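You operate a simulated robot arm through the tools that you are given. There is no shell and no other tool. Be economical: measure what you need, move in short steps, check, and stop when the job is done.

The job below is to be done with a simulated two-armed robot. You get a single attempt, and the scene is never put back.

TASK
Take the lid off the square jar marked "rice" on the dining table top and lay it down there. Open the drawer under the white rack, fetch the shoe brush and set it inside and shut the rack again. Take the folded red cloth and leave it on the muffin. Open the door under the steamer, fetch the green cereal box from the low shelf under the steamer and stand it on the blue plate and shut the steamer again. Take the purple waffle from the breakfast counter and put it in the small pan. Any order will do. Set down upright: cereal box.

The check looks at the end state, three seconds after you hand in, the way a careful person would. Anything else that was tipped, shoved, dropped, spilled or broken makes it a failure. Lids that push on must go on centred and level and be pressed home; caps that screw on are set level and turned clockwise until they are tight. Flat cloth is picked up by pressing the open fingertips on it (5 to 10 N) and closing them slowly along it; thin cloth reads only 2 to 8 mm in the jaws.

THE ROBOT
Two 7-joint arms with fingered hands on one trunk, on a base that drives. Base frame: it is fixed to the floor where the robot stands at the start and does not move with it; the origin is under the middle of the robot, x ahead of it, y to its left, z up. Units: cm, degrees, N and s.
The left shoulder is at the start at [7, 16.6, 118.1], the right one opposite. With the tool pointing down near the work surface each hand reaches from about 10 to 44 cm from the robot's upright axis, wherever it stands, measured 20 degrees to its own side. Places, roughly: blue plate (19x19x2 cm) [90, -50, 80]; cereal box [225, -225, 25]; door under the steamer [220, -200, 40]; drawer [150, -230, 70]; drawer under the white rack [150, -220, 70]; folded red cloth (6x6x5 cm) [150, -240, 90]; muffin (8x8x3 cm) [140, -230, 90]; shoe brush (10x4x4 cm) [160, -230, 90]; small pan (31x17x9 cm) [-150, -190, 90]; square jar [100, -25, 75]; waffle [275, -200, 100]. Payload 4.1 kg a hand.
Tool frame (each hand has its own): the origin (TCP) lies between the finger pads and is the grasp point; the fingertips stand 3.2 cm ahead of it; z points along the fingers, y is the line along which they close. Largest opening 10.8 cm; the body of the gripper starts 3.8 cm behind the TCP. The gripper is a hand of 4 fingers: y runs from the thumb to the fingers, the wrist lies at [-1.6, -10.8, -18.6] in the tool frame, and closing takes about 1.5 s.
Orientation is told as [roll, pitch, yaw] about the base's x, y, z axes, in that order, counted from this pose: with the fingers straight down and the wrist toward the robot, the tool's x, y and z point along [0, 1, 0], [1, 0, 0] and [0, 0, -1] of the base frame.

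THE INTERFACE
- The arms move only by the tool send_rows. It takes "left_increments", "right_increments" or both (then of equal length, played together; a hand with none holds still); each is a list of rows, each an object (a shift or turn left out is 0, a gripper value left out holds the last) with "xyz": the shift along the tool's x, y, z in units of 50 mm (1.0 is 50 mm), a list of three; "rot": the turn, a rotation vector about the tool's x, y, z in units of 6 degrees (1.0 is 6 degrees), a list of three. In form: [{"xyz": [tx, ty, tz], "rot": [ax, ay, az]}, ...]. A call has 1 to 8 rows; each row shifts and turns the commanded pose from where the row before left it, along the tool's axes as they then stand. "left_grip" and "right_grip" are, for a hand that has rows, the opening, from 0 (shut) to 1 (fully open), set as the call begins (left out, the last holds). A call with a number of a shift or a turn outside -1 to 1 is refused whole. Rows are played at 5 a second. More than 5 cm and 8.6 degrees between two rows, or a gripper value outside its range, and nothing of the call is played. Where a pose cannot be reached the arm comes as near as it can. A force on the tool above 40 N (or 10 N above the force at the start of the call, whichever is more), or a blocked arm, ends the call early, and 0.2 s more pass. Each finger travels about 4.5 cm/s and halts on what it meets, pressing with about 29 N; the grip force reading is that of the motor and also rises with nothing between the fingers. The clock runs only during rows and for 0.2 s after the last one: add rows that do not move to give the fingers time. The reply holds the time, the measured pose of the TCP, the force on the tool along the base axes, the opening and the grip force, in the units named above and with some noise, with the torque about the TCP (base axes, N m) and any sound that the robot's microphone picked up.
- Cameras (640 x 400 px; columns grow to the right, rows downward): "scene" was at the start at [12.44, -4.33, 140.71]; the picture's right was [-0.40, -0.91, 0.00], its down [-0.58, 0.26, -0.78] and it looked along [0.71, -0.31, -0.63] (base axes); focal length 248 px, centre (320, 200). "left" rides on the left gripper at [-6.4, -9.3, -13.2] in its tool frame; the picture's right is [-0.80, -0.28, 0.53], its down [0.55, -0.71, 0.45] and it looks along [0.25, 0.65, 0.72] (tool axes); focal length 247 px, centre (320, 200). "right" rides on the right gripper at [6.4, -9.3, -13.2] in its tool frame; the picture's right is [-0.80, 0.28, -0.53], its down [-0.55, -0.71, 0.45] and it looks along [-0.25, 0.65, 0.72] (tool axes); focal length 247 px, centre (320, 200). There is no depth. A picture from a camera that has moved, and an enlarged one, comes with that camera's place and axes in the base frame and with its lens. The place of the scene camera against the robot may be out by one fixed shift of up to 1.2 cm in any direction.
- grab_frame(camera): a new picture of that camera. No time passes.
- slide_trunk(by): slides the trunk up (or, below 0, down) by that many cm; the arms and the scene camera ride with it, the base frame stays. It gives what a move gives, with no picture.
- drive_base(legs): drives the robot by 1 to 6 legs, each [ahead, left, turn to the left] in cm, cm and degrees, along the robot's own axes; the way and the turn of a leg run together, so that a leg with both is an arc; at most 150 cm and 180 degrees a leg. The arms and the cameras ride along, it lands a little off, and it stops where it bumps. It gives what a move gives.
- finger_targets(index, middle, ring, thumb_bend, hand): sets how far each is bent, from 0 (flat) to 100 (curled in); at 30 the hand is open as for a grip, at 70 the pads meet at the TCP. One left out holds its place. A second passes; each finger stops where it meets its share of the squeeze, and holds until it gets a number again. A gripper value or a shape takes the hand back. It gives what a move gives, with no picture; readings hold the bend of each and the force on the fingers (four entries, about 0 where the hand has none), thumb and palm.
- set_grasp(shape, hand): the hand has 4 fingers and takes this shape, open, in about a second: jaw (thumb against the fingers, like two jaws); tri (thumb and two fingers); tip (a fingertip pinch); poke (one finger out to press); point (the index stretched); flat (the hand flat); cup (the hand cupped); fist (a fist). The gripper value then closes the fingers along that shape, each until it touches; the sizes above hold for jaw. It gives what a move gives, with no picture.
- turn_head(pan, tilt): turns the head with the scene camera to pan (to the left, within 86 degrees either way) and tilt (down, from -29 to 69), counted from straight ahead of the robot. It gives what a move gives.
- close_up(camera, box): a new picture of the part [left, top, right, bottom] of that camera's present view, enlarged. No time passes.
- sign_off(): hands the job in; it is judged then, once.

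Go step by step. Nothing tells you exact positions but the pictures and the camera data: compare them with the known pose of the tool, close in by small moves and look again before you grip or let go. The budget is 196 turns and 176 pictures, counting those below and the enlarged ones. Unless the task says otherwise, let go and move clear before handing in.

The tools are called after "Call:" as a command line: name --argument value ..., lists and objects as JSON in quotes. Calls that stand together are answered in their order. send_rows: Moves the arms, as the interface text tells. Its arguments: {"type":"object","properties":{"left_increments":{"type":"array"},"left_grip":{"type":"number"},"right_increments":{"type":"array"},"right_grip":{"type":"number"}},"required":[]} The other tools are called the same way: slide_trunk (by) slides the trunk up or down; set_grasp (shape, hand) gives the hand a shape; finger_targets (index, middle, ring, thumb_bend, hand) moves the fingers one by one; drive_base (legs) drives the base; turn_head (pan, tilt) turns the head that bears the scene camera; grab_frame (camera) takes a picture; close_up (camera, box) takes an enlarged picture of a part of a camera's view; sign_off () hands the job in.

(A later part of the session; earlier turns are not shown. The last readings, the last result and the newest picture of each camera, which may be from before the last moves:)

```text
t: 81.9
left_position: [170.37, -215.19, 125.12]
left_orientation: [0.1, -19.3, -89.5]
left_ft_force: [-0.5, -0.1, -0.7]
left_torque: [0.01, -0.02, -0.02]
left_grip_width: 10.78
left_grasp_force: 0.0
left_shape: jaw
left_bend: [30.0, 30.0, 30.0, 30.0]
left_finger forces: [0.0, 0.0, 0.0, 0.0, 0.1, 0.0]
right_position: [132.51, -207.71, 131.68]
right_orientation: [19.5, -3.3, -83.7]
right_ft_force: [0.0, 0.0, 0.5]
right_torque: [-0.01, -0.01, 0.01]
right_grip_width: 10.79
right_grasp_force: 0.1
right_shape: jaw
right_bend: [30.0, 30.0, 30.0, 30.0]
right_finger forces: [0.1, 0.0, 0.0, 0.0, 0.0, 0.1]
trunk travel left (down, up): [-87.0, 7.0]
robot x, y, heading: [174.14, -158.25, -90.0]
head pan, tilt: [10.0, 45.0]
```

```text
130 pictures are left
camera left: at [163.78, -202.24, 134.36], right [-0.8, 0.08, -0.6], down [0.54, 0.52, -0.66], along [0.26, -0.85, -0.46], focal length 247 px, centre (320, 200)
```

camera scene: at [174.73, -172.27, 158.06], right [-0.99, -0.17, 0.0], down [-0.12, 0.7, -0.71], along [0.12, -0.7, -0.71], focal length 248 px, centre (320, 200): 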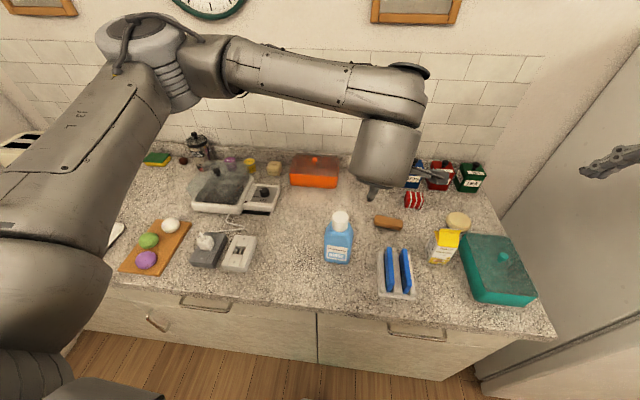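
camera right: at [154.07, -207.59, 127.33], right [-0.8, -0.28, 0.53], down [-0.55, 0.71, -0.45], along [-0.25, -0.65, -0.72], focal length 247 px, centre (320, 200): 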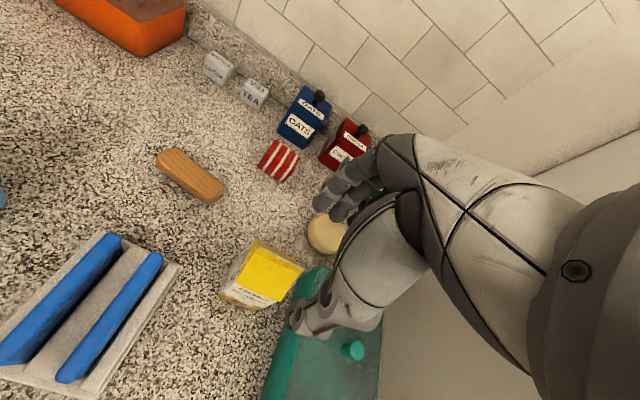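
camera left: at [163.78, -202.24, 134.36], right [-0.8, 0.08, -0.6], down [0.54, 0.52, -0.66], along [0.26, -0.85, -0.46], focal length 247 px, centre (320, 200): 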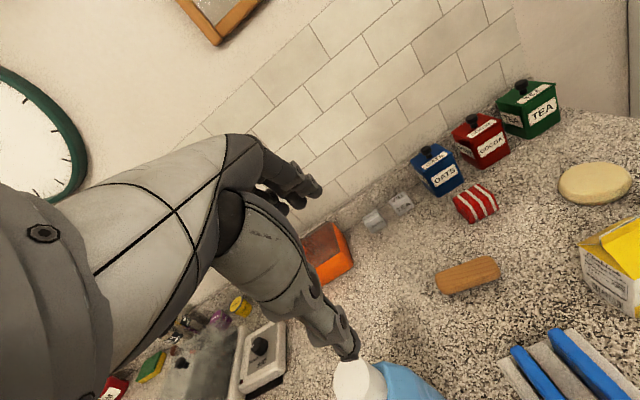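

The forearm runs high above the bottle. I'll carry the hand over the brush and start down.

Call:
send_rows --left_increments '[{"xyz": [-0.6, 0.75, 0]}, {"xyz": [-0.6, 0.75, 0]}, {"xyz": [-0.6, 0.75, 0], "rot": [1, 0, 0]}, {"xyz": [0, -0.25, 0.9], "rot": [0.9, 0, 0]}, {"xyz": [0, -0.25, 0.9]}, {"xyz": [0, -0.2, 0.9]}, {"xyz": [0, -0.1, 0.9]}]' --left_grip 0.8

Call:
grab_frame --camera "left"

Call:
close_up --camera "scene" --box '[300, 140, 480, 300]'

```text
t: 83.5
left_position: [161.74, -225.07, 110.44]
left_orientation: [-0.1, -7.8, -89.4]
left_ft_force: [0.2, -1.1, 0.2]
left_torque: [-0.05, 0.0, -0.02]
left_grip_width: 8.67
left_grasp_force: 0.0
left_shape: jaw
left_bend: [26.0, 34.0, 32.0, 54.0]
left_finger forces: [0.0, 0.0, 0.1, 0.0, 0.0, 0.1]
right_position: [132.68, -207.51, 131.81]
right_orientation: [19.4, -3.4, -83.7]
right_ft_force: [0.0, -0.5, 0.3]
right_torque: [0.05, 0.02, 0.03]
right_grip_width: 10.78
right_grasp_force: 0.0
right_shape: jaw
right_bend: [30.0, 30.0, 30.0, 30.0]
right_finger forces: [0.0, 0.0, 0.0, 0.0, 0.0, 0.0]
trunk travel left (down, up): [-87.0, 7.0]
robot x, y, heading: [173.87, -158.43, -90.2]
head pan, tilt: [10.0, 45.0]
```

```text
129 pictures are left
camera left: at [155.26, -214.18, 122.13], right [-0.8, 0.2, -0.56], down [0.54, 0.64, -0.54], along [0.26, -0.74, -0.62], focal length 247 px, centre (320, 200)
```

left: 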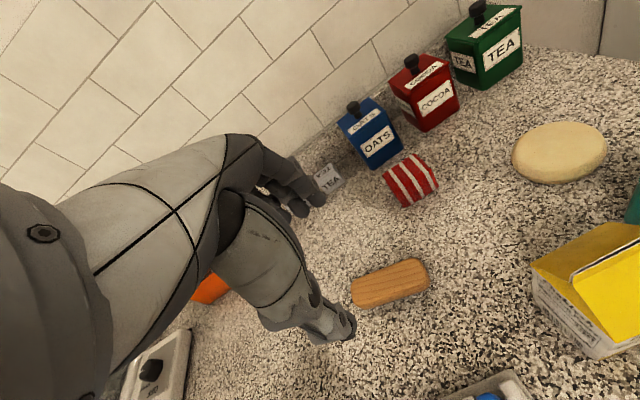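

```text
2.50 times, centred on (390, 220) of scene
camera zoom: at [175.03, -172.35, 158.06], right [-0.99, -0.17, 0.0], down [-0.12, 0.7, -0.71], along [0.12, -0.7, -0.71], focal length 620 px, centre (145, 150)
```

zoom: 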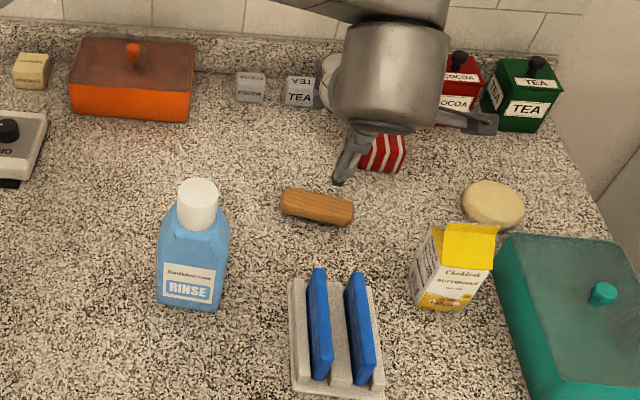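

The brush is at [161.5,-229.2], slightly rotated. I'll align yaw and descend to about z 97.

Call:
send_rows --left_increments '[{"xyz": [0, 0.15, 0.7], "rot": [0, 0, 0.9]}, {"xyz": [0, 0.15, 0.7], "rot": [0, 0, 0.9]}, {"xyz": [0, 0.1, 0.7]}, {"xyz": [0, 0.04, 0.6]}]' --left_grip 0.7

Call:
grab_frame --camera "left"

Call:
close_up --camera "scene" --box '[300, 140, 480, 300]'

```text
t: 84.5
left_position: [161.6, -229.17, 97.54]
left_orientation: [1.5, -7.8, -100.3]
left_ft_force: [0.0, -1.1, -0.3]
left_torque: [-0.05, 0.01, -0.01]
left_grip_width: 7.58
left_grasp_force: 0.0
left_shape: jaw
left_bend: [27.0, 37.0, 35.0, 61.0]
left_finger forces: [0.0, 0.0, 0.0, 0.1, 0.0, 0.1]
right_position: [132.74, -207.64, 131.77]
right_orientation: [19.4, -3.3, -83.7]
right_ft_force: [-0.2, -0.4, 0.0]
right_torque: [-0.05, 0.01, 0.0]
right_grip_width: 10.78
right_grasp_force: 0.0
right_shape: jaw
right_bend: [30.0, 30.0, 30.0, 30.0]
right_finger forces: [0.1, 0.0, 0.1, 0.0, 0.0, 0.0]
trunk travel left (down, up): [-87.0, 7.0]
robot x, y, heading: [174.07, -157.75, -89.9]
head pan, tilt: [10.0, 45.0]
```

```text
127 pictures are left
camera left: at [156.84, -217.13, 109.0], right [-0.73, 0.34, -0.59], down [0.67, 0.53, -0.53], along [0.13, -0.78, -0.62], focal length 247 px, centre (320, 200)
```

left: 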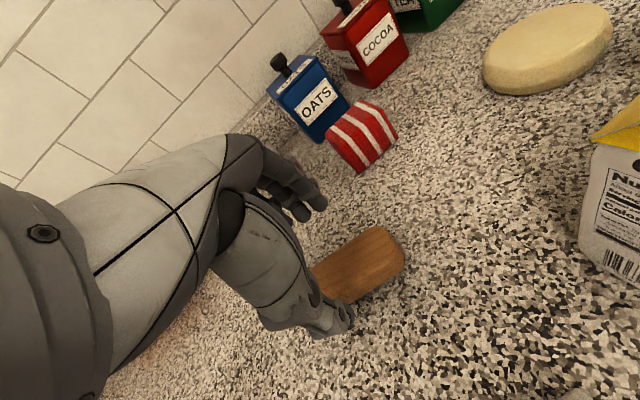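

```text
2.50 times, centred on (390, 220) of scene
camera zoom: at [174.99, -172.26, 158.06], right [-0.99, -0.17, 0.0], down [-0.12, 0.7, -0.71], along [0.12, -0.7, -0.71], focal length 620 px, centre (145, 150)
```

zoom: 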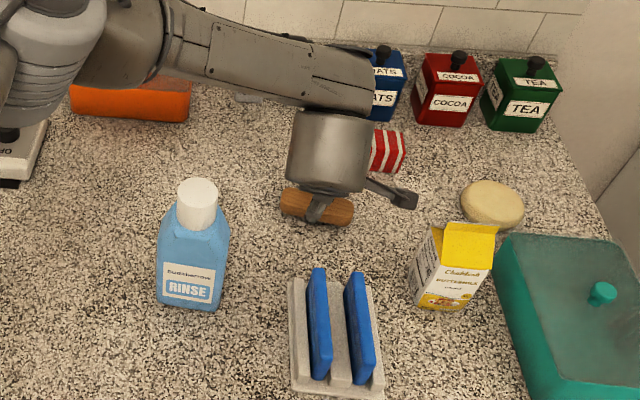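

The hand straddles the brush well. I'll descend 3.5 cm and close.

Call:
send_rows --left_increments '[{"xyz": [0, -0.05, 0.35]}, {"xyz": [0, -0.05, 0.35]}]'

Call:
send_rows --left_increments '[{}, {}, {}, {}, {}, {}]' --left_grip 0.0

Call:
send_rows --left_increments '[{"xyz": [0, 0, -0.4]}, {"xyz": [0, 0, -0.4]}, {"xyz": [0, 0, -0.6]}, {"xyz": [0, 0, -0.6]}]'

Call:
grab_frame --camera "left"

```text
t: 85.1
left_position: [161.54, -229.27, 94.9]
left_orientation: [1.2, -8.5, -100.2]
left_ft_force: [0.4, 0.9, 12.5]
left_torque: [0.6, -0.14, 0.0]
left_grip_width: 7.6
left_grasp_force: 0.2
left_shape: jaw
left_bend: [27.0, 37.0, 35.0, 61.0]
left_finger forces: [0.0, 0.0, 0.1, 0.1, 12.1, 0.1]
right_position: [132.75, -207.32, 131.92]
right_orientation: [19.3, -3.4, -83.7]
right_ft_force: [0.3, -0.9, -1.2]
right_torque: [0.02, -0.03, 0.04]
right_grip_width: 10.76
right_grasp_force: 0.0
right_shape: jaw
right_bend: [30.0, 30.0, 30.0, 30.0]
right_finger forces: [0.0, 0.1, 0.0, 0.0, 0.1, 0.1]
trunk travel left (down, up): [-87.0, 7.0]
robot x, y, heading: [174.07, -157.98, -90.1]
head pan, tilt: [10.0, 45.0]
stopped in row 2 (left hand): the force on the tool passed its limit at 44 N (the readings are from after the stop); the commanded pose is now the measured one
```

```text
t: 86.5
left_position: [161.59, -229.14, 94.9]
left_orientation: [1.2, -8.4, -100.2]
left_ft_force: [2.2, 6.2, 21.1]
left_torque: [1.18, -0.29, -0.03]
left_grip_width: 2.79
left_grasp_force: 29.0
left_shape: jaw
left_bend: [70.0, 70.0, 70.0, 64.0]
left_finger forces: [12.2, 6.2, 2.8, 0.0, 42.7, 0.1]
right_position: [132.71, -207.17, 131.9]
right_orientation: [19.3, -3.6, -83.8]
right_ft_force: [-0.4, 1.0, 0.6]
right_torque: [0.02, 0.01, 0.01]
right_grip_width: 10.78
right_grasp_force: 0.0
right_shape: jaw
right_bend: [30.0, 30.0, 30.0, 30.0]
right_finger forces: [0.0, 0.0, 0.1, 0.0, 0.1, 0.0]
trunk travel left (down, up): [-87.0, 7.0]
robot x, y, heading: [174.22, -158.45, -90.3]
head pan, tilt: [10.0, 45.0]
```

```text
t: 87.5
left_position: [161.61, -227.89, 104.51]
left_orientation: [1.4, -8.3, -100.1]
left_ft_force: [-0.1, 0.9, -0.3]
left_torque: [-0.01, 0.0, -0.03]
left_grip_width: 2.75
left_grasp_force: 28.9
left_shape: jaw
left_bend: [70.0, 70.0, 70.0, 64.0]
left_finger forces: [15.1, 7.8, 4.1, 0.0, 27.4, 0.1]
right_position: [132.7, -207.4, 131.96]
right_orientation: [19.4, -3.3, -83.8]
right_ft_force: [0.0, 0.2, 0.3]
right_torque: [-0.01, -0.02, -0.01]
right_grip_width: 10.77
right_grasp_force: 0.1
right_shape: jaw
right_bend: [30.0, 30.0, 30.0, 30.0]
right_finger forces: [0.0, 0.0, 0.0, 0.1, 0.0, 0.1]
trunk travel left (down, up): [-87.0, 7.0]
robot x, y, heading: [173.93, -158.17, -90.2]
head pan, tilt: [10.0, 45.0]
```

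```text
125 pictures are left
camera left: at [156.88, -215.96, 115.93], right [-0.74, 0.34, -0.59], down [0.66, 0.53, -0.53], along [0.13, -0.78, -0.61], focal length 247 px, centre (320, 200)
```

left: 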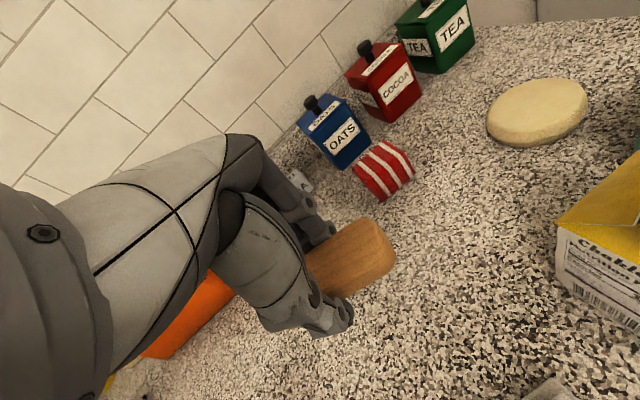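

Brush is held (2.8 cm wide, 29 N). I'll lift it, bring it back toward the body, and back the base off for the drawer.

Call:
send_rows --left_increments '[{"xyz": [0, 0, -0.9]}, {"xyz": [0, 0, -0.9]}, {"xyz": [0, -0.2, -0.9]}, {"xyz": [0.1, -0.8, -0.2]}, {"xyz": [0.1, -0.8, 0]}, {"xyz": [0.1, -0.8, 0]}, {"xyz": [0.1, -0.8, 0]}]'

Call:
drive_base --legs '[[-13, 2, 0]]'

Call:
turn_head --pan -15 --tilt 55

Call:
grab_frame --camera "scene"

Call:
grab_frame --camera "right"

```text
t: 89.1
left_position: [166.65, -209.34, 116.6]
left_orientation: [1.2, -8.4, -100.2]
left_ft_force: [-0.2, -0.3, -0.7]
left_torque: [-0.02, 0.0, -0.03]
left_grip_width: 2.73
left_grasp_force: 29.2
left_shape: jaw
left_bend: [70.0, 70.0, 70.0, 64.0]
left_finger forces: [14.9, 7.8, 4.3, 0.2, 27.3, 0.0]
right_position: [132.76, -207.35, 131.84]
right_orientation: [19.3, -3.4, -83.7]
right_ft_force: [-0.7, 0.8, 0.3]
right_torque: [-0.01, 0.02, 0.0]
right_grip_width: 10.78
right_grasp_force: 0.1
right_shape: jaw
right_bend: [30.0, 30.0, 30.0, 30.0]
right_finger forces: [0.1, 0.0, 0.0, 0.1, 0.0, 0.0]
trunk travel left (down, up): [-87.0, 7.0]
robot x, y, heading: [174.22, -158.46, -90.5]
head pan, tilt: [10.0, 45.0]
```

```text
t: 90.4
left_position: [168.53, -196.72, 116.56]
left_orientation: [1.4, -8.3, -100.2]
left_ft_force: [0.5, -0.3, -1.4]
left_torque: [0.0, -0.01, -0.04]
left_grip_width: 2.74
left_grasp_force: 29.3
left_shape: jaw
left_bend: [70.0, 70.0, 70.0, 64.0]
left_finger forces: [15.0, 7.7, 4.1, 0.0, 27.3, 0.0]
right_position: [134.82, -194.78, 131.77]
right_orientation: [19.4, -3.2, -83.7]
right_ft_force: [0.1, 0.4, 0.3]
right_torque: [0.04, -0.04, 0.01]
right_grip_width: 10.77
right_grasp_force: 0.1
right_shape: jaw
right_bend: [30.0, 30.0, 30.0, 30.0]
right_finger forces: [0.0, 0.1, 0.0, 0.1, 0.0, 0.0]
trunk travel left (down, up): [-87.0, 7.0]
robot x, y, heading: [176.42, -145.01, -90.2]
head pan, tilt: [10.0, 45.0]
```

```text
t: 91.3
left_position: [168.7, -196.44, 116.64]
left_orientation: [1.3, -8.2, -100.2]
left_ft_force: [0.5, -0.2, -0.7]
left_torque: [0.0, -0.02, 0.01]
left_grip_width: 2.75
left_grasp_force: 29.1
left_shape: jaw
left_bend: [70.0, 70.0, 70.0, 64.0]
left_finger forces: [14.9, 7.7, 4.1, 0.1, 27.3, 0.0]
right_position: [134.82, -194.49, 131.82]
right_orientation: [19.5, -3.4, -83.8]
right_ft_force: [-0.3, 0.4, 0.3]
right_torque: [0.02, 0.01, 0.02]
right_grip_width: 10.79
right_grasp_force: 0.0
right_shape: jaw
right_bend: [30.0, 30.0, 30.0, 30.0]
right_finger forces: [0.0, 0.1, 0.0, 0.1, 0.0, 0.1]
trunk travel left (down, up): [-87.0, 7.0]
robot x, y, heading: [176.22, -145.4, -90.1]
head pan, tilt: [-15.0, 55.0]
```

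```text
124 pictures are left
camera scene: at [173.83, -158.12, 156.73], right [-0.97, 0.26, 0.0], down [0.21, 0.79, -0.57], along [-0.15, -0.55, -0.82], focal length 248 px, centre (320, 200)
```

scene: 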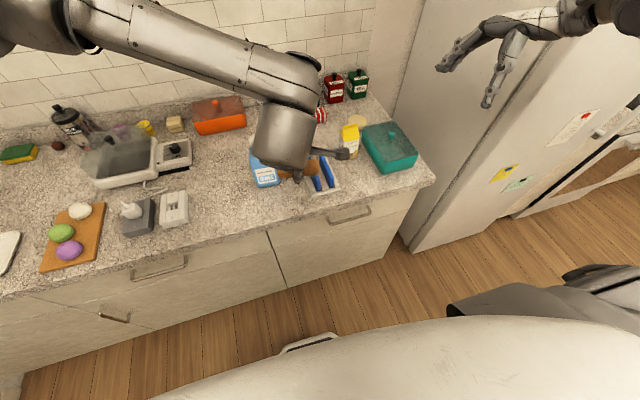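

```text
123 pictures are left
camera right: at [135.41, -184.18, 145.8], right [-0.89, -0.37, 0.25], down [-0.44, 0.62, -0.64], along [0.08, -0.69, -0.72], focal length 247 px, centre (320, 200)
```

right: 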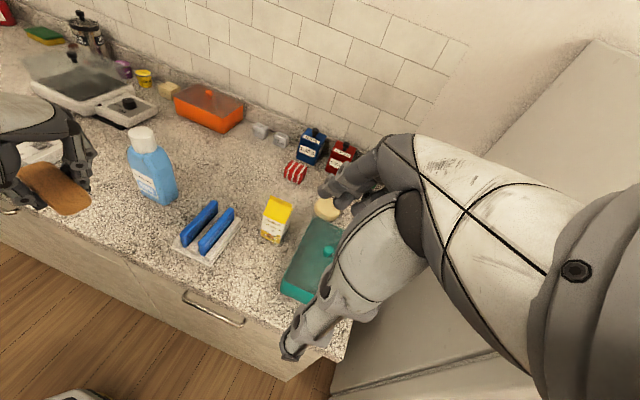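

The handle is at about [151.6,-200,80]. I'll straighten the right hand and pitch it forward while lowering the trunk.

Call:
send_rows --right_increments '[{"xyz": [0.3, -0.6, 0], "rot": [-0.3, -0.8, 0.25]}, {"xyz": [0.3, -0.6, 0], "rot": [-0.3, -0.8, 0.25]}, {"xyz": [0.3, 0, 0], "rot": [-0.3, -0.8, 0.25]}, {"xyz": [0.3, 0, 0], "rot": [-0.3, -0.8, 0.25]}, {"rot": [-1, 0, 0]}, {"rot": [-1, 0, 0]}, {"rot": [-1, 0, 0]}, {"rot": [-1, 0, 0]}]'

Call:
send_rows --right_increments '[{"rot": [-1, 0, 0]}, {"rot": [-1, 0, 0]}, {"rot": [-1, 0, 0]}, {"rot": [-1, 0, 0]}, {"rot": [-1, 0, 0]}]'

```text
t: 93.1
left_position: [168.58, -196.6, 116.59]
left_orientation: [1.4, -8.3, -100.1]
left_ft_force: [0.7, 0.1, -0.7]
left_torque: [-0.03, -0.02, -0.02]
left_grip_width: 2.75
left_grasp_force: 28.6
left_shape: jaw
left_bend: [70.0, 70.0, 70.0, 64.0]
left_finger forces: [14.9, 7.7, 4.2, 0.0, 27.3, 0.0]
right_position: [135.22, -191.81, 134.56]
right_orientation: [1.0, -15.4, -90.9]
right_ft_force: [-0.1, 0.0, -0.1]
right_torque: [-0.04, -0.02, 0.05]
right_grip_width: 10.78
right_grasp_force: 0.0
right_shape: jaw
right_bend: [30.0, 30.0, 30.0, 30.0]
right_finger forces: [0.1, 0.1, 0.1, 0.0, 0.1, 0.0]
right hand out of reach, approached as far as the arm can: row 2, 3, 4, 5, 6, 7, 8
trunk travel left (down, up): [-87.0, 7.0]
robot x, y, heading: [176.25, -145.11, -90.0]
head pan, tilt: [-15.0, 55.0]
```

```text
t: 94.3
left_position: [168.67, -196.57, 116.62]
left_orientation: [1.3, -8.4, -100.2]
left_ft_force: [-0.6, -0.7, 0.1]
left_torque: [-0.03, 0.02, 0.0]
left_grip_width: 2.72
left_grasp_force: 28.7
left_shape: jaw
left_bend: [70.0, 70.0, 70.0, 64.0]
left_finger forces: [14.9, 7.6, 4.2, 0.0, 27.4, 0.0]
right_position: [135.23, -191.89, 134.44]
right_orientation: [1.0, -15.4, -90.8]
right_ft_force: [-0.5, -0.5, 0.2]
right_torque: [-0.01, -0.01, 0.01]
right_grip_width: 10.79
right_grasp_force: 0.0
right_shape: jaw
right_bend: [30.0, 30.0, 30.0, 30.0]
right_finger forces: [0.0, 0.1, 0.0, 0.1, 0.1, 0.1]
right hand out of reach, approached as far as the arm can: row 1, 2, 3, 4, 5
trunk travel left (down, up): [-87.0, 7.0]
robot x, y, heading: [176.2, -145.11, -90.3]
head pan, tilt: [-15.0, 55.0]
```

Pitching here is at a joint limit since the wrist is high and close. I'll lower the right hand first, off the counter's edge.

Call:
send_rows --right_increments '[{"xyz": [0, -0.2, 0.8]}, {"xyz": [0, -0.2, 0.8]}, {"xyz": [0, -0.2, 0.8]}, {"xyz": [0, -0.2, 0.8]}]'

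Call:
turn_head --pan -55 --tilt 30

Call:
grab_frame --camera "scene"

```text
t: 95.3
left_position: [168.62, -196.62, 116.56]
left_orientation: [1.3, -8.2, -100.3]
left_ft_force: [-0.5, 0.0, -0.5]
left_torque: [-0.01, 0.0, 0.02]
left_grip_width: 2.73
left_grasp_force: 29.1
left_shape: jaw
left_bend: [70.0, 70.0, 70.0, 64.0]
left_finger forces: [14.9, 7.7, 4.2, 0.0, 27.3, 0.0]
right_position: [134.94, -192.55, 122.65]
right_orientation: [1.1, -15.4, -90.9]
right_ft_force: [0.2, 0.3, -0.5]
right_torque: [-0.02, -0.01, 0.02]
right_grip_width: 10.76
right_grasp_force: 0.0
right_shape: jaw
right_bend: [30.0, 30.0, 30.0, 30.0]
right_finger forces: [0.1, 0.1, 0.0, 0.1, 0.0, 0.1]
right hand out of reach, approached as far as the arm can: row 1, 2
trunk travel left (down, up): [-87.0, 7.0]
robot x, y, heading: [176.21, -145.41, -89.9]
head pan, tilt: [-15.0, 55.0]
```

```text
t: 96.4
left_position: [168.69, -196.51, 116.6]
left_orientation: [1.2, -8.3, -100.2]
left_ft_force: [0.4, -1.2, -0.3]
left_torque: [0.01, -0.01, -0.03]
left_grip_width: 2.73
left_grasp_force: 29.0
left_shape: jaw
left_bend: [70.0, 70.0, 70.0, 64.0]
left_finger forces: [14.9, 7.6, 4.2, 0.0, 27.3, 0.1]
right_position: [134.95, -192.37, 122.74]
right_orientation: [1.0, -15.4, -90.9]
right_ft_force: [0.1, -0.5, 0.7]
right_torque: [0.02, 0.02, -0.03]
right_grip_width: 10.78
right_grasp_force: 0.0
right_shape: jaw
right_bend: [30.0, 30.0, 30.0, 30.0]
right_finger forces: [0.0, 0.0, 0.1, 0.0, 0.1, 0.0]
trunk travel left (down, up): [-87.0, 7.0]
robot x, y, heading: [176.41, -145.44, -90.1]
head pan, tilt: [-55.0, 30.0]
```

```text
122 pictures are left
camera scene: at [168.28, -156.41, 160.32], right [-0.57, 0.82, 0.0], down [0.41, 0.29, -0.87], along [-0.71, -0.5, -0.5], focal length 248 px, centre (320, 200)
```

scene: 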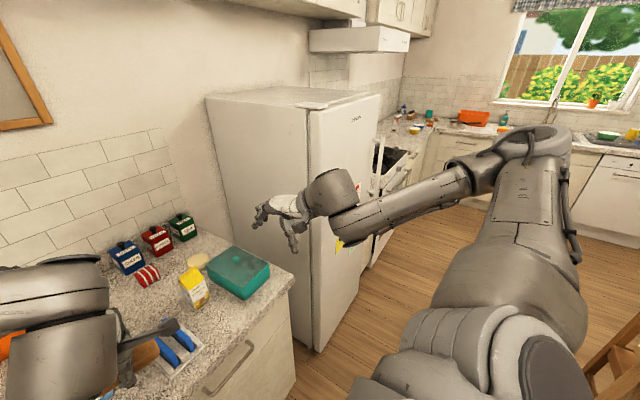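

Lowering works. I'll lower and pitch together in one sweep.

Call:
send_rows --right_increments '[{"xyz": [0.25, -0.3, 0.65], "rot": [-1, 0, 0]}, {"xyz": [0.25, -0.35, 0.6], "rot": [-1, 0, 0]}, {"xyz": [0.25, -0.4, 0.57], "rot": [-1, 0, 0]}, {"xyz": [0.25, -0.46, 0.52], "rot": [-1, 0, 0]}, {"xyz": [0.25, -0.5, 0.47], "rot": [-1, 0, 0]}, {"xyz": [0.25, -0.55, 0.4], "rot": [-1, 0, 0]}, {"xyz": [0.25, -0.6, 0.35], "rot": [-1, 0, 0]}, {"xyz": [0.25, -0.63, 0.3], "rot": [-1, 0, 0]}]'

```text
t: 98.2
left_position: [168.69, -196.65, 116.67]
left_orientation: [1.2, -8.2, -100.2]
left_ft_force: [0.3, 0.1, -1.0]
left_torque: [-0.02, -0.01, 0.01]
left_grip_width: 2.74
left_grasp_force: 29.7
left_shape: jaw
left_bend: [70.0, 70.0, 70.0, 64.0]
left_finger forces: [14.9, 7.7, 4.1, 0.0, 27.3, 0.0]
right_position: [145.49, -188.4, 95.39]
right_orientation: [2.0, -63.3, -92.5]
right_ft_force: [0.0, 1.0, 0.4]
right_torque: [0.02, 0.01, 0.02]
right_grip_width: 10.76
right_grasp_force: 0.1
right_shape: jaw
right_bend: [30.0, 30.0, 30.0, 30.0]
right_finger forces: [0.1, 0.1, 0.1, 0.0, 0.0, 0.0]
trunk travel left (down, up): [-87.0, 7.0]
robot x, y, heading: [175.74, -145.39, -90.1]
head pan, tilt: [-55.0, 30.0]
```

That worked: the right hand is at [145.5,-188.4,95.4], pitched 63°. I'll bring it down to handle height, still short of the front.

Call:
send_rows --right_increments '[{"xyz": [0.3, -0.67, 0.34]}, {"xyz": [0.3, -0.67, 0.34]}, {"xyz": [0.3, -0.67, 0.34]}, {"xyz": [0.3, -0.67, 0.34]}]' --right_grip 0.6

Call:
grab_frame --camera "right"

Call:
turn_head --pan -30 --tilt 55

Call:
grab_frame --camera "scene"

```text
t: 99.2
left_position: [168.77, -196.7, 116.61]
left_orientation: [1.1, -8.2, -100.1]
left_ft_force: [-0.1, 0.0, -1.4]
left_torque: [-0.02, 0.0, 0.02]
left_grip_width: 2.74
left_grasp_force: 28.9
left_shape: jaw
left_bend: [70.0, 70.0, 70.0, 64.0]
left_finger forces: [14.9, 7.6, 4.2, 0.0, 27.2, 0.0]
right_position: [151.95, -188.57, 80.46]
right_orientation: [2.3, -63.4, -92.8]
right_ft_force: [-0.4, -0.1, -0.5]
right_torque: [0.0, -0.03, -0.02]
right_grip_width: 6.52
right_grasp_force: 0.1
right_shape: jaw
right_bend: [28.0, 41.0, 38.0, 66.0]
right_finger forces: [0.0, 0.1, 0.0, 0.1, 0.0, 0.0]
trunk travel left (down, up): [-87.0, 7.0]
robot x, y, heading: [176.36, -145.13, -90.2]
head pan, tilt: [-55.0, 30.0]
```

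```text
121 pictures are left
camera right: at [158.63, -172.64, 78.18], right [-0.8, 0.36, 0.48], down [-0.53, -0.08, -0.84], along [-0.27, -0.93, 0.25], focal length 247 px, centre (320, 200)
```

right: 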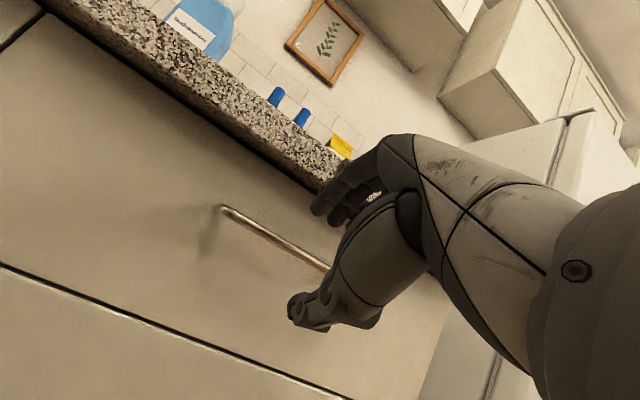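

```text
t: 100.1
left_position: [168.52, -196.61, 116.62]
left_orientation: [1.3, -8.3, -100.1]
left_ft_force: [0.2, 0.8, -0.3]
left_torque: [-0.02, -0.01, -0.02]
left_grip_width: 2.72
left_grasp_force: 29.2
left_shape: jaw
left_bend: [70.0, 70.0, 70.0, 64.0]
left_finger forces: [14.9, 7.6, 4.3, 0.0, 27.3, 0.0]
right_position: [151.77, -188.37, 80.59]
right_orientation: [2.2, -63.3, -92.6]
right_ft_force: [0.1, 0.2, -0.5]
right_torque: [0.01, 0.01, -0.01]
right_grip_width: 6.5
right_grasp_force: 0.1
right_shape: jaw
right_bend: [28.0, 41.0, 38.0, 66.0]
right_finger forces: [0.1, 0.0, 0.0, 0.1, 0.0, 0.0]
trunk travel left (down, up): [-87.0, 7.0]
robot x, y, heading: [176.48, -145.15, -90.0]
head pan, tilt: [-30.0, 55.0]
```

```text
120 pictures are left
camera scene: at [172.06, -157.43, 156.73], right [-0.86, 0.5, 0.0], down [0.41, 0.71, -0.57], along [-0.29, -0.5, -0.82], focal length 248 px, centre (320, 200)
```

scene: 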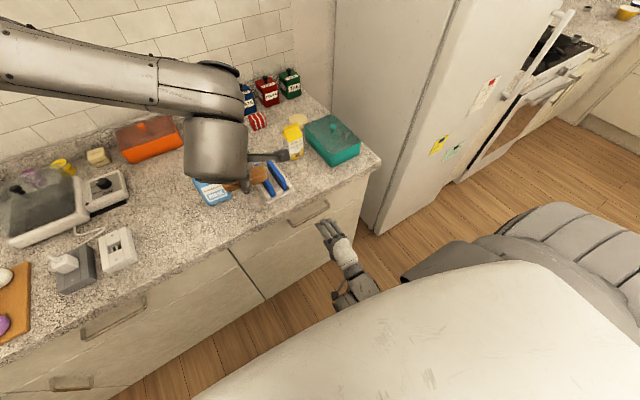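

The bar is at z≈79 and the hand is level with it. I'll advance 8.5 cm with a narrower opening.

Call:
send_rows --right_increments '[{"xyz": [0, 0.2, 0.5]}, {"xyz": [0, 0.2, 0.5]}, {"xyz": [0, 0.2, 0.5]}]' --right_grip 0.5

Call:
grab_frame --camera "right"

Call:
close_up --camera "scene" --box '[250, 170, 410, 310]'

```text
t: 100.9
left_position: [168.59, -196.56, 116.42]
left_orientation: [1.3, -8.2, -100.2]
left_ft_force: [0.4, 0.2, -1.0]
left_torque: [-0.01, 0.0, -0.02]
left_grip_width: 2.73
left_grasp_force: 29.1
left_shape: jaw
left_bend: [70.0, 70.0, 70.0, 64.0]
left_finger forces: [14.9, 7.7, 4.2, 0.0, 27.3, 0.0]
right_position: [151.63, -196.65, 79.81]
right_orientation: [2.1, -63.2, -92.5]
right_ft_force: [0.9, 0.1, 0.5]
right_torque: [-0.01, 0.01, 0.01]
right_grip_width: 5.46
right_grasp_force: 0.0
right_shape: jaw
right_bend: [74.0, 45.0, 42.0, 71.0]
right_finger forces: [0.0, 0.0, 0.0, 0.0, 0.0, 0.0]
trunk travel left (down, up): [-87.0, 7.0]
robot x, y, heading: [176.33, -145.34, -90.1]
head pan, tilt: [-30.0, 55.0]
```

```text
119 pictures are left
camera right: at [158.36, -180.74, 77.48], right [-0.8, 0.36, 0.48], down [-0.54, -0.08, -0.84], along [-0.26, -0.93, 0.25], focal length 247 px, centre (320, 200)
```

right: 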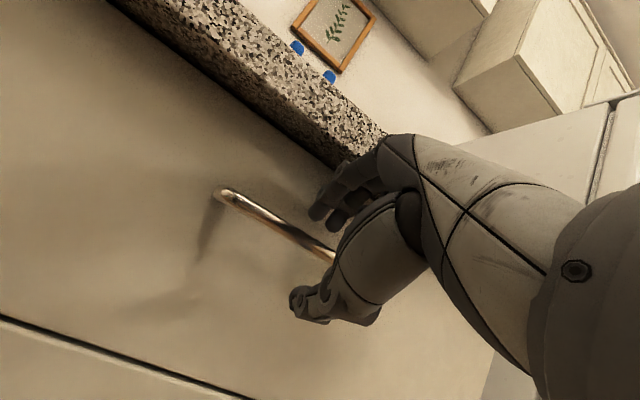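

```text
2.86 times, centred on (330, 240) of scene
camera zoom: at [172.08, -157.56, 156.71], right [-0.86, 0.5, 0.0], down [0.41, 0.71, -0.57], along [-0.29, -0.5, -0.82], focal length 709 px, centre (291, 86)
```

zoom: 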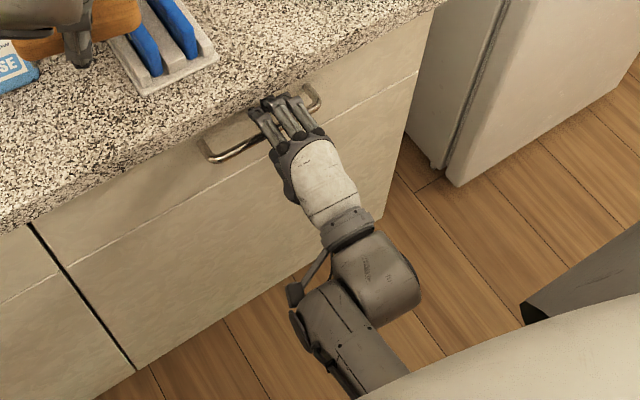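

The fingers are over the bar and the thumb is below it. I'll advance 1.8 cm and close.

Call:
send_rows --right_increments '[{"xyz": [0, 0.1, 0.3]}]'

Call:
send_rows --right_increments '[{}, {}, {}, {}, {}, {}]' --right_grip 0.0

Call:
grab_frame --camera "right"

```text
t: 101.3
left_position: [168.54, -196.37, 116.73]
left_orientation: [1.3, -8.4, -100.2]
left_ft_force: [-0.6, 0.8, -0.7]
left_torque: [-0.05, 0.01, 0.02]
left_grip_width: 2.72
left_grasp_force: 29.3
left_shape: jaw
left_bend: [70.0, 70.0, 70.0, 64.0]
left_finger forces: [14.9, 7.7, 4.2, 0.1, 27.3, 0.0]
right_position: [151.72, -197.74, 79.63]
right_orientation: [2.2, -63.4, -92.7]
right_ft_force: [-0.3, 12.6, 1.6]
right_torque: [-0.21, 0.02, 0.07]
right_grip_width: 5.18
right_grasp_force: 0.1
right_shape: jaw
right_bend: [75.0, 46.0, 42.0, 71.0]
right_finger forces: [8.6, 3.4, 0.0, 0.0, 0.0, 0.0]
trunk travel left (down, up): [-87.0, 7.0]
robot x, y, heading: [176.16, -145.79, -89.9]
head pan, tilt: [-30.0, 55.0]
```

```text
t: 102.7
left_position: [168.53, -196.72, 116.5]
left_orientation: [1.4, -8.2, -100.2]
left_ft_force: [0.5, -1.1, -1.2]
left_torque: [-0.03, 0.02, 0.0]
left_grip_width: 2.72
left_grasp_force: 28.7
left_shape: jaw
left_bend: [70.0, 70.0, 70.0, 64.0]
left_finger forces: [14.9, 7.7, 4.2, 0.0, 27.3, 0.0]
right_position: [151.41, -197.67, 78.69]
right_orientation: [2.2, -62.0, -92.8]
right_ft_force: [-1.0, 7.7, -23.7]
right_torque: [0.22, 0.05, 0.04]
right_grip_width: 0.19
right_grasp_force: 29.1
right_shape: jaw
right_bend: [74.0, 74.0, 63.0, 48.0]
right_finger forces: [0.0, 0.3, 0.0, 0.1, 34.7, 0.0]
trunk travel left (down, up): [-87.0, 7.0]
robot x, y, heading: [176.34, -145.33, -90.3]
head pan, tilt: [-30.0, 55.0]
stopped in row 6 (right hand): the force on the tool passed its limit at 41 N (the readings are from after the stop); the commanded pose is now the measured one
```

```text
117 pictures are left
camera right: at [158.25, -181.8, 76.78], right [-0.8, 0.35, 0.49], down [-0.53, -0.06, -0.84], along [-0.27, -0.94, 0.23], focal length 247 px, centre (320, 200)
```

right: 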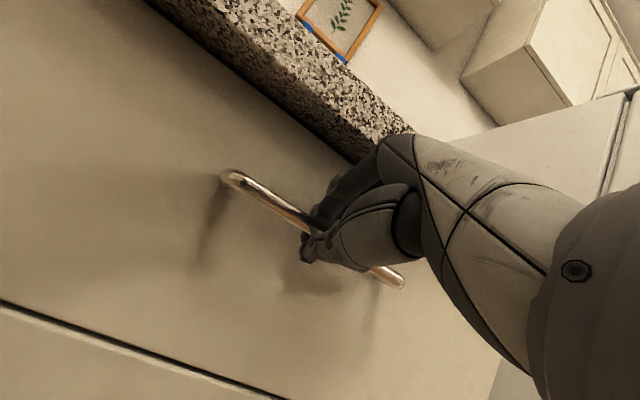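

Thumb and fingers are around the bar. I'll pull gently 3 cm and see whether the drawer follows.

Call:
send_rows --right_increments '[{"xyz": [0, -0.07, -0.14]}, {"xyz": [0, -0.07, -0.14]}, {"xyz": [0, -0.07, -0.14]}, {"xyz": [0, -0.07, -0.14]}]'

Call:
grab_frame --camera "right"

```text
t: 103.7
left_position: [168.48, -196.78, 116.39]
left_orientation: [1.4, -8.0, -100.2]
left_ft_force: [0.5, -0.5, -1.0]
left_torque: [0.01, -0.04, -0.02]
left_grip_width: 2.73
left_grasp_force: 29.2
left_shape: jaw
left_bend: [70.0, 70.0, 70.0, 64.0]
left_finger forces: [14.9, 7.7, 4.2, 0.0, 27.3, 0.0]
right_position: [151.51, -194.78, 78.92]
right_orientation: [2.3, -62.3, -92.9]
right_ft_force: [-7.3, -2.4, -34.9]
right_torque: [0.32, 0.13, -0.07]
right_grip_width: 0.14
right_grasp_force: 29.0
right_shape: jaw
right_bend: [74.0, 74.0, 63.0, 47.0]
right_finger forces: [10.3, 0.7, 0.1, 0.0, 37.8, 0.1]
trunk travel left (down, up): [-87.0, 7.0]
robot x, y, heading: [176.11, -144.89, -90.3]
head pan, tilt: [-30.0, 55.0]
```

```text
116 pictures are left
camera right: at [158.19, -178.92, 76.91], right [-0.8, 0.35, 0.48], down [-0.53, -0.06, -0.84], along [-0.27, -0.93, 0.24], focal length 247 px, centre (320, 200)
```

right: 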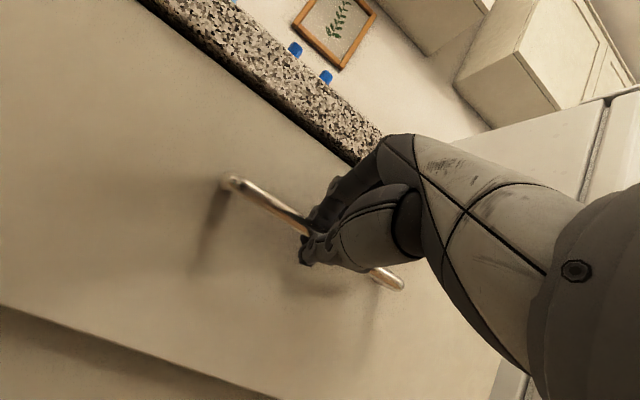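

The drawer follows. I'll pull it by backing the base 18 cm, keeping the arm still.

Call:
drive_base --legs '[[-18, 0, 0]]'

Call:
grab_frame --camera "scene"

```text
t: 105.3
left_position: [168.43, -178.97, 116.67]
left_orientation: [1.4, -8.3, -100.4]
left_ft_force: [0.5, 0.8, -1.1]
left_torque: [0.0, 0.01, -0.01]
left_grip_width: 2.75
left_grasp_force: 28.7
left_shape: jaw
left_bend: [70.0, 70.0, 70.0, 64.0]
left_finger forces: [14.8, 7.7, 4.2, 0.0, 27.3, 0.0]
right_position: [150.93, -176.62, 78.69]
right_orientation: [1.9, -62.0, -93.0]
right_ft_force: [-8.0, -0.7, -23.1]
right_torque: [0.25, 0.09, -0.01]
right_grip_width: 0.17
right_grasp_force: 29.1
right_shape: jaw
right_bend: [74.0, 74.0, 64.0, 48.0]
right_finger forces: [0.1, 1.0, 2.9, 0.0, 33.9, 0.0]
trunk travel left (down, up): [-87.0, 7.0]
robot x, y, heading: [176.02, -127.54, -90.1]
head pan, tilt: [-30.0, 55.0]
stopped in leg 1: the force on the tool passed its limit at 46 N (the readings are from after the stop); the commanded pose is now the measured one
```

```text
115 pictures are left
camera scene: at [171.89, -139.77, 156.72], right [-0.86, 0.5, 0.0], down [0.41, 0.71, -0.57], along [-0.29, -0.5, -0.82], focal length 248 px, centre (320, 200)
```

scene: 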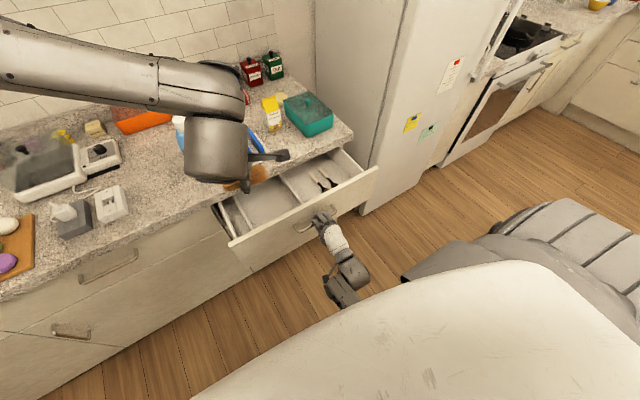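

The drawer is open about 20 cm. I'll look closely at the compartments to choose where the brush goes.

Call:
close_up --camera "scene" --box '[200, 130, 390, 270]'

Call:
grab_frame --camera "left"

```text
2.86 times, centred on (295, 200) of scene
camera zoom: at [171.89, -139.77, 156.72], right [-0.86, 0.5, 0.0], down [0.41, 0.71, -0.57], along [-0.29, -0.5, -0.82], focal length 709 px, centre (391, 200)
```

zoom: 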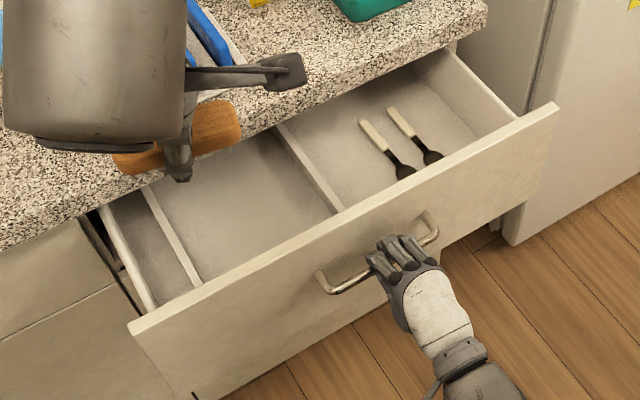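

```text
113 pictures are left
camera left: at [163.75, -166.86, 127.98], right [-0.74, 0.34, -0.59], down [0.66, 0.53, -0.53], along [0.13, -0.78, -0.61], focal length 247 px, centre (320, 200)
```

left: 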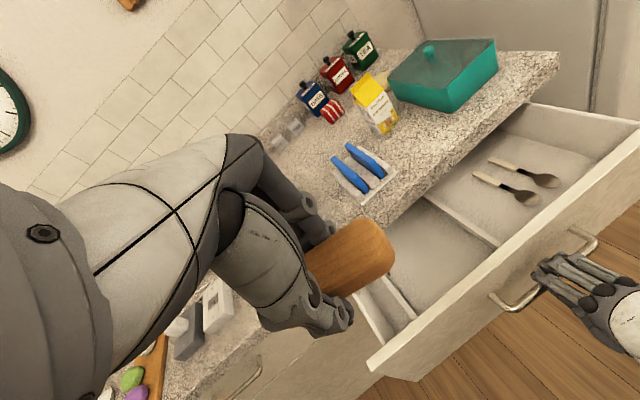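

The middle compartment (x≈150–170, y≈-184 to -200) is empty. I'll release the handle, draw the right hand back, and lower the trunk so the left arm can reach in.

Call:
send_rows --right_increments '[{}, {}, {}, {}, {}]' --right_grip 0.6

Call:
send_rows --right_increments '[{"xyz": [0, -0.23, -0.44]}, {"xyz": [0, -0.23, -0.44]}, {"xyz": [0, -0.23, -0.44]}]'

Call:
slide_trunk --by -12

Call:
grab_frame --camera "scene"

```text
t: 106.5
left_position: [168.5, -178.83, 116.57]
left_orientation: [1.3, -8.3, -100.3]
left_ft_force: [0.0, 0.5, -0.5]
left_torque: [-0.01, 0.06, -0.02]
left_grip_width: 2.76
left_grasp_force: 28.7
left_shape: jaw
left_bend: [70.0, 70.0, 70.0, 64.0]
left_finger forces: [14.9, 7.8, 4.2, 0.1, 27.3, 0.0]
right_position: [151.26, -176.84, 79.21]
right_orientation: [1.9, -62.5, -92.7]
right_ft_force: [-0.4, 0.2, 0.1]
right_torque: [-0.01, 0.02, -0.01]
right_grip_width: 6.45
right_grasp_force: 0.1
right_shape: jaw
right_bend: [28.0, 41.0, 38.0, 67.0]
right_finger forces: [0.0, 0.0, 0.0, 0.0, 0.0, 0.0]
trunk travel left (down, up): [-87.0, 7.0]
robot x, y, heading: [175.96, -127.7, -90.2]
head pan, tilt: [-30.0, 55.0]
```

```text
t: 107.3
left_position: [168.67, -178.78, 116.62]
left_orientation: [1.4, -8.3, -100.2]
left_ft_force: [0.1, 0.4, -0.6]
left_torque: [0.01, 0.01, -0.02]
left_grip_width: 2.78
left_grasp_force: 28.9
left_shape: jaw
left_bend: [70.0, 70.0, 70.0, 64.0]
left_finger forces: [15.0, 7.8, 4.2, 0.1, 27.3, 0.0]
right_position: [151.49, -169.37, 79.12]
right_orientation: [1.7, -62.4, -92.7]
right_ft_force: [0.2, 0.0, -0.9]
right_torque: [-0.03, -0.01, 0.0]
right_grip_width: 6.45
right_grasp_force: 0.1
right_shape: jaw
right_bend: [28.0, 41.0, 38.0, 67.0]
right_finger forces: [0.0, 0.0, 0.0, 0.1, 0.0, 0.1]
trunk travel left (down, up): [-87.0, 7.0]
robot x, y, heading: [175.96, -127.7, -90.1]
head pan, tilt: [-30.0, 55.0]
```

```text
t: 108.8
left_position: [168.54, -178.86, 104.66]
left_orientation: [1.3, -8.3, -100.3]
left_ft_force: [-0.3, 0.4, -0.3]
left_torque: [0.01, -0.01, 0.0]
left_grip_width: 2.73
left_grasp_force: 29.1
left_shape: jaw
left_bend: [70.0, 70.0, 70.0, 64.0]
left_finger forces: [15.0, 7.7, 4.2, 0.0, 27.3, 0.0]
right_position: [151.42, -169.34, 67.03]
right_orientation: [1.9, -62.6, -92.7]
right_ft_force: [0.1, 0.2, -0.5]
right_torque: [-0.01, 0.01, -0.01]
right_grip_width: 6.48
right_grasp_force: 0.1
right_shape: jaw
right_bend: [28.0, 41.0, 38.0, 67.0]
right_finger forces: [0.0, 0.0, 0.0, 0.0, 0.0, 0.0]
trunk travel left (down, up): [-75.0, 19.0]
robot x, y, heading: [176.45, -127.62, -90.2]
head pan, tilt: [-30.0, 55.0]
```

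```text
112 pictures are left
camera scene: at [172.08, -139.73, 144.73], right [-0.86, 0.5, 0.0], down [0.41, 0.71, -0.57], along [-0.29, -0.5, -0.82], focal length 248 px, centre (320, 200)
```

scene: 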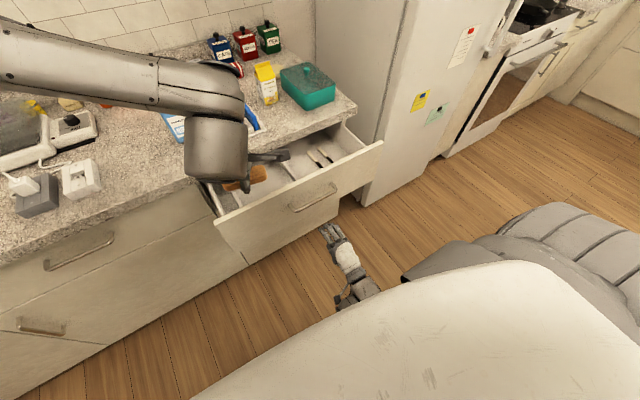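

The drawer stands open. I'll move the brush over the middle compartment.

Call:
send_rows --left_increments '[{"xyz": [-0.31, 0.69, 0]}, {"xyz": [-0.31, 0.69, 0]}, {"xyz": [-0.31, 0.69, 0.1]}, {"xyz": [-0.31, 0.6, 0.3]}, {"xyz": [0, -0.05, 0.6]}, {"xyz": [0, -0.05, 0.6]}]'

Call:
grab_frame --camera "left"

Call:
close_up --camera "scene" --box '[180, 100, 400, 260]'

```text
t: 110.2
left_position: [160.23, -191.42, 98.34]
left_orientation: [1.3, -8.3, -100.2]
left_ft_force: [0.5, 0.7, -0.8]
left_torque: [0.0, 0.01, -0.01]
left_grip_width: 2.71
left_grasp_force: 29.0
left_shape: jaw
left_bend: [70.0, 70.0, 70.0, 64.0]
left_finger forces: [14.8, 7.8, 4.3, 0.0, 27.3, 0.0]
right_position: [151.57, -169.49, 67.05]
right_orientation: [1.9, -62.5, -92.8]
right_ft_force: [-0.2, -0.3, -0.8]
right_torque: [-0.02, 0.01, -0.01]
right_grip_width: 6.44
right_grasp_force: 0.0
right_shape: jaw
right_bend: [28.0, 41.0, 38.0, 67.0]
right_finger forces: [0.0, 0.0, 0.1, 0.0, 0.0, 0.0]
trunk travel left (down, up): [-75.0, 19.0]
robot x, y, heading: [176.37, -127.65, -90.0]
head pan, tilt: [-30.0, 55.0]
```

```text
111 pictures are left
camera left: at [155.55, -179.52, 109.77], right [-0.74, 0.34, -0.59], down [0.66, 0.53, -0.53], along [0.13, -0.78, -0.61], focal length 247 px, centre (320, 200)
```

left: 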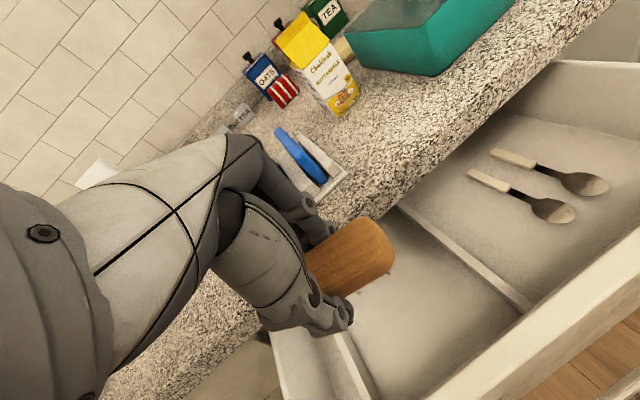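

```text
2.50 times, centred on (290, 180) of scene
camera zoom: at [172.02, -139.84, 144.72], right [-0.86, 0.5, 0.0], down [0.41, 0.71, -0.57], along [-0.29, -0.49, -0.82], focal length 620 px, centre (395, 250)
```

zoom: 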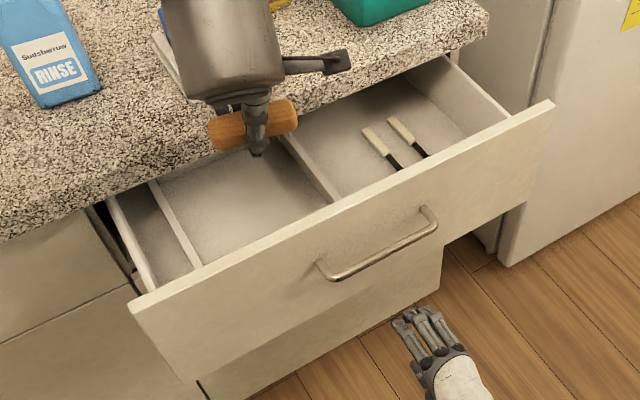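

The counter edge is nearer (y≈-196) than I thought, so I'll shift the brush 2 cm toward me and lower straight down.

Call:
send_rows --left_increments '[{"xyz": [0, -0.4, 0]}, {"xyz": [0, -0.12, 0.84]}, {"xyz": [0, -0.12, 0.84]}]'

Call:
grab_frame --camera "left"

Call:
close_up --camera "scene" --box '[180, 100, 400, 260]'

```text
t: 111.0
left_position: [160.8, -189.63, 89.67]
left_orientation: [1.3, -8.3, -100.3]
left_ft_force: [1.0, -0.7, 0.0]
left_torque: [0.0, 0.01, -0.02]
left_grip_width: 2.7
left_grasp_force: 29.1
left_shape: jaw
left_bend: [70.0, 70.0, 70.0, 64.0]
left_finger forces: [14.7, 7.6, 4.2, 0.0, 27.4, 0.1]
right_position: [151.39, -169.48, 66.98]
right_orientation: [1.9, -62.5, -92.6]
right_ft_force: [-0.4, 0.8, -0.2]
right_torque: [0.04, 0.05, -0.04]
right_grip_width: 6.45
right_grasp_force: 0.0
right_shape: jaw
right_bend: [28.0, 41.0, 38.0, 67.0]
right_finger forces: [0.1, 0.0, 0.0, 0.0, 0.0, 0.0]
trunk travel left (down, up): [-75.0, 19.0]
robot x, y, heading: [176.25, -128.24, -90.4]
head pan, tilt: [-30.0, 55.0]
```

```text
109 pictures are left
camera left: at [156.1, -177.69, 101.02], right [-0.74, 0.34, -0.58], down [0.66, 0.53, -0.53], along [0.13, -0.78, -0.61], focal length 247 px, centre (320, 200)
```

left: 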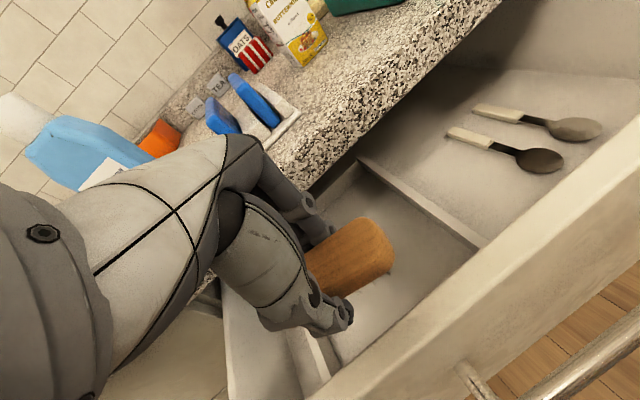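

```text
2.50 times, centred on (290, 180) of scene
camera zoom: at [172.06, -139.79, 144.73], right [-0.86, 0.5, 0.0], down [0.41, 0.71, -0.57], along [-0.29, -0.5, -0.82], focal length 620 px, centre (395, 250)
```

zoom: 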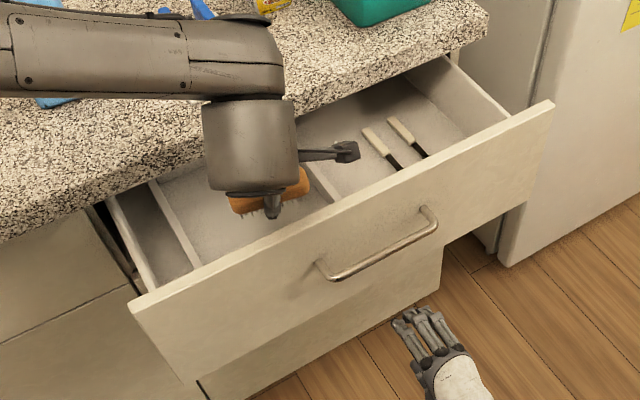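

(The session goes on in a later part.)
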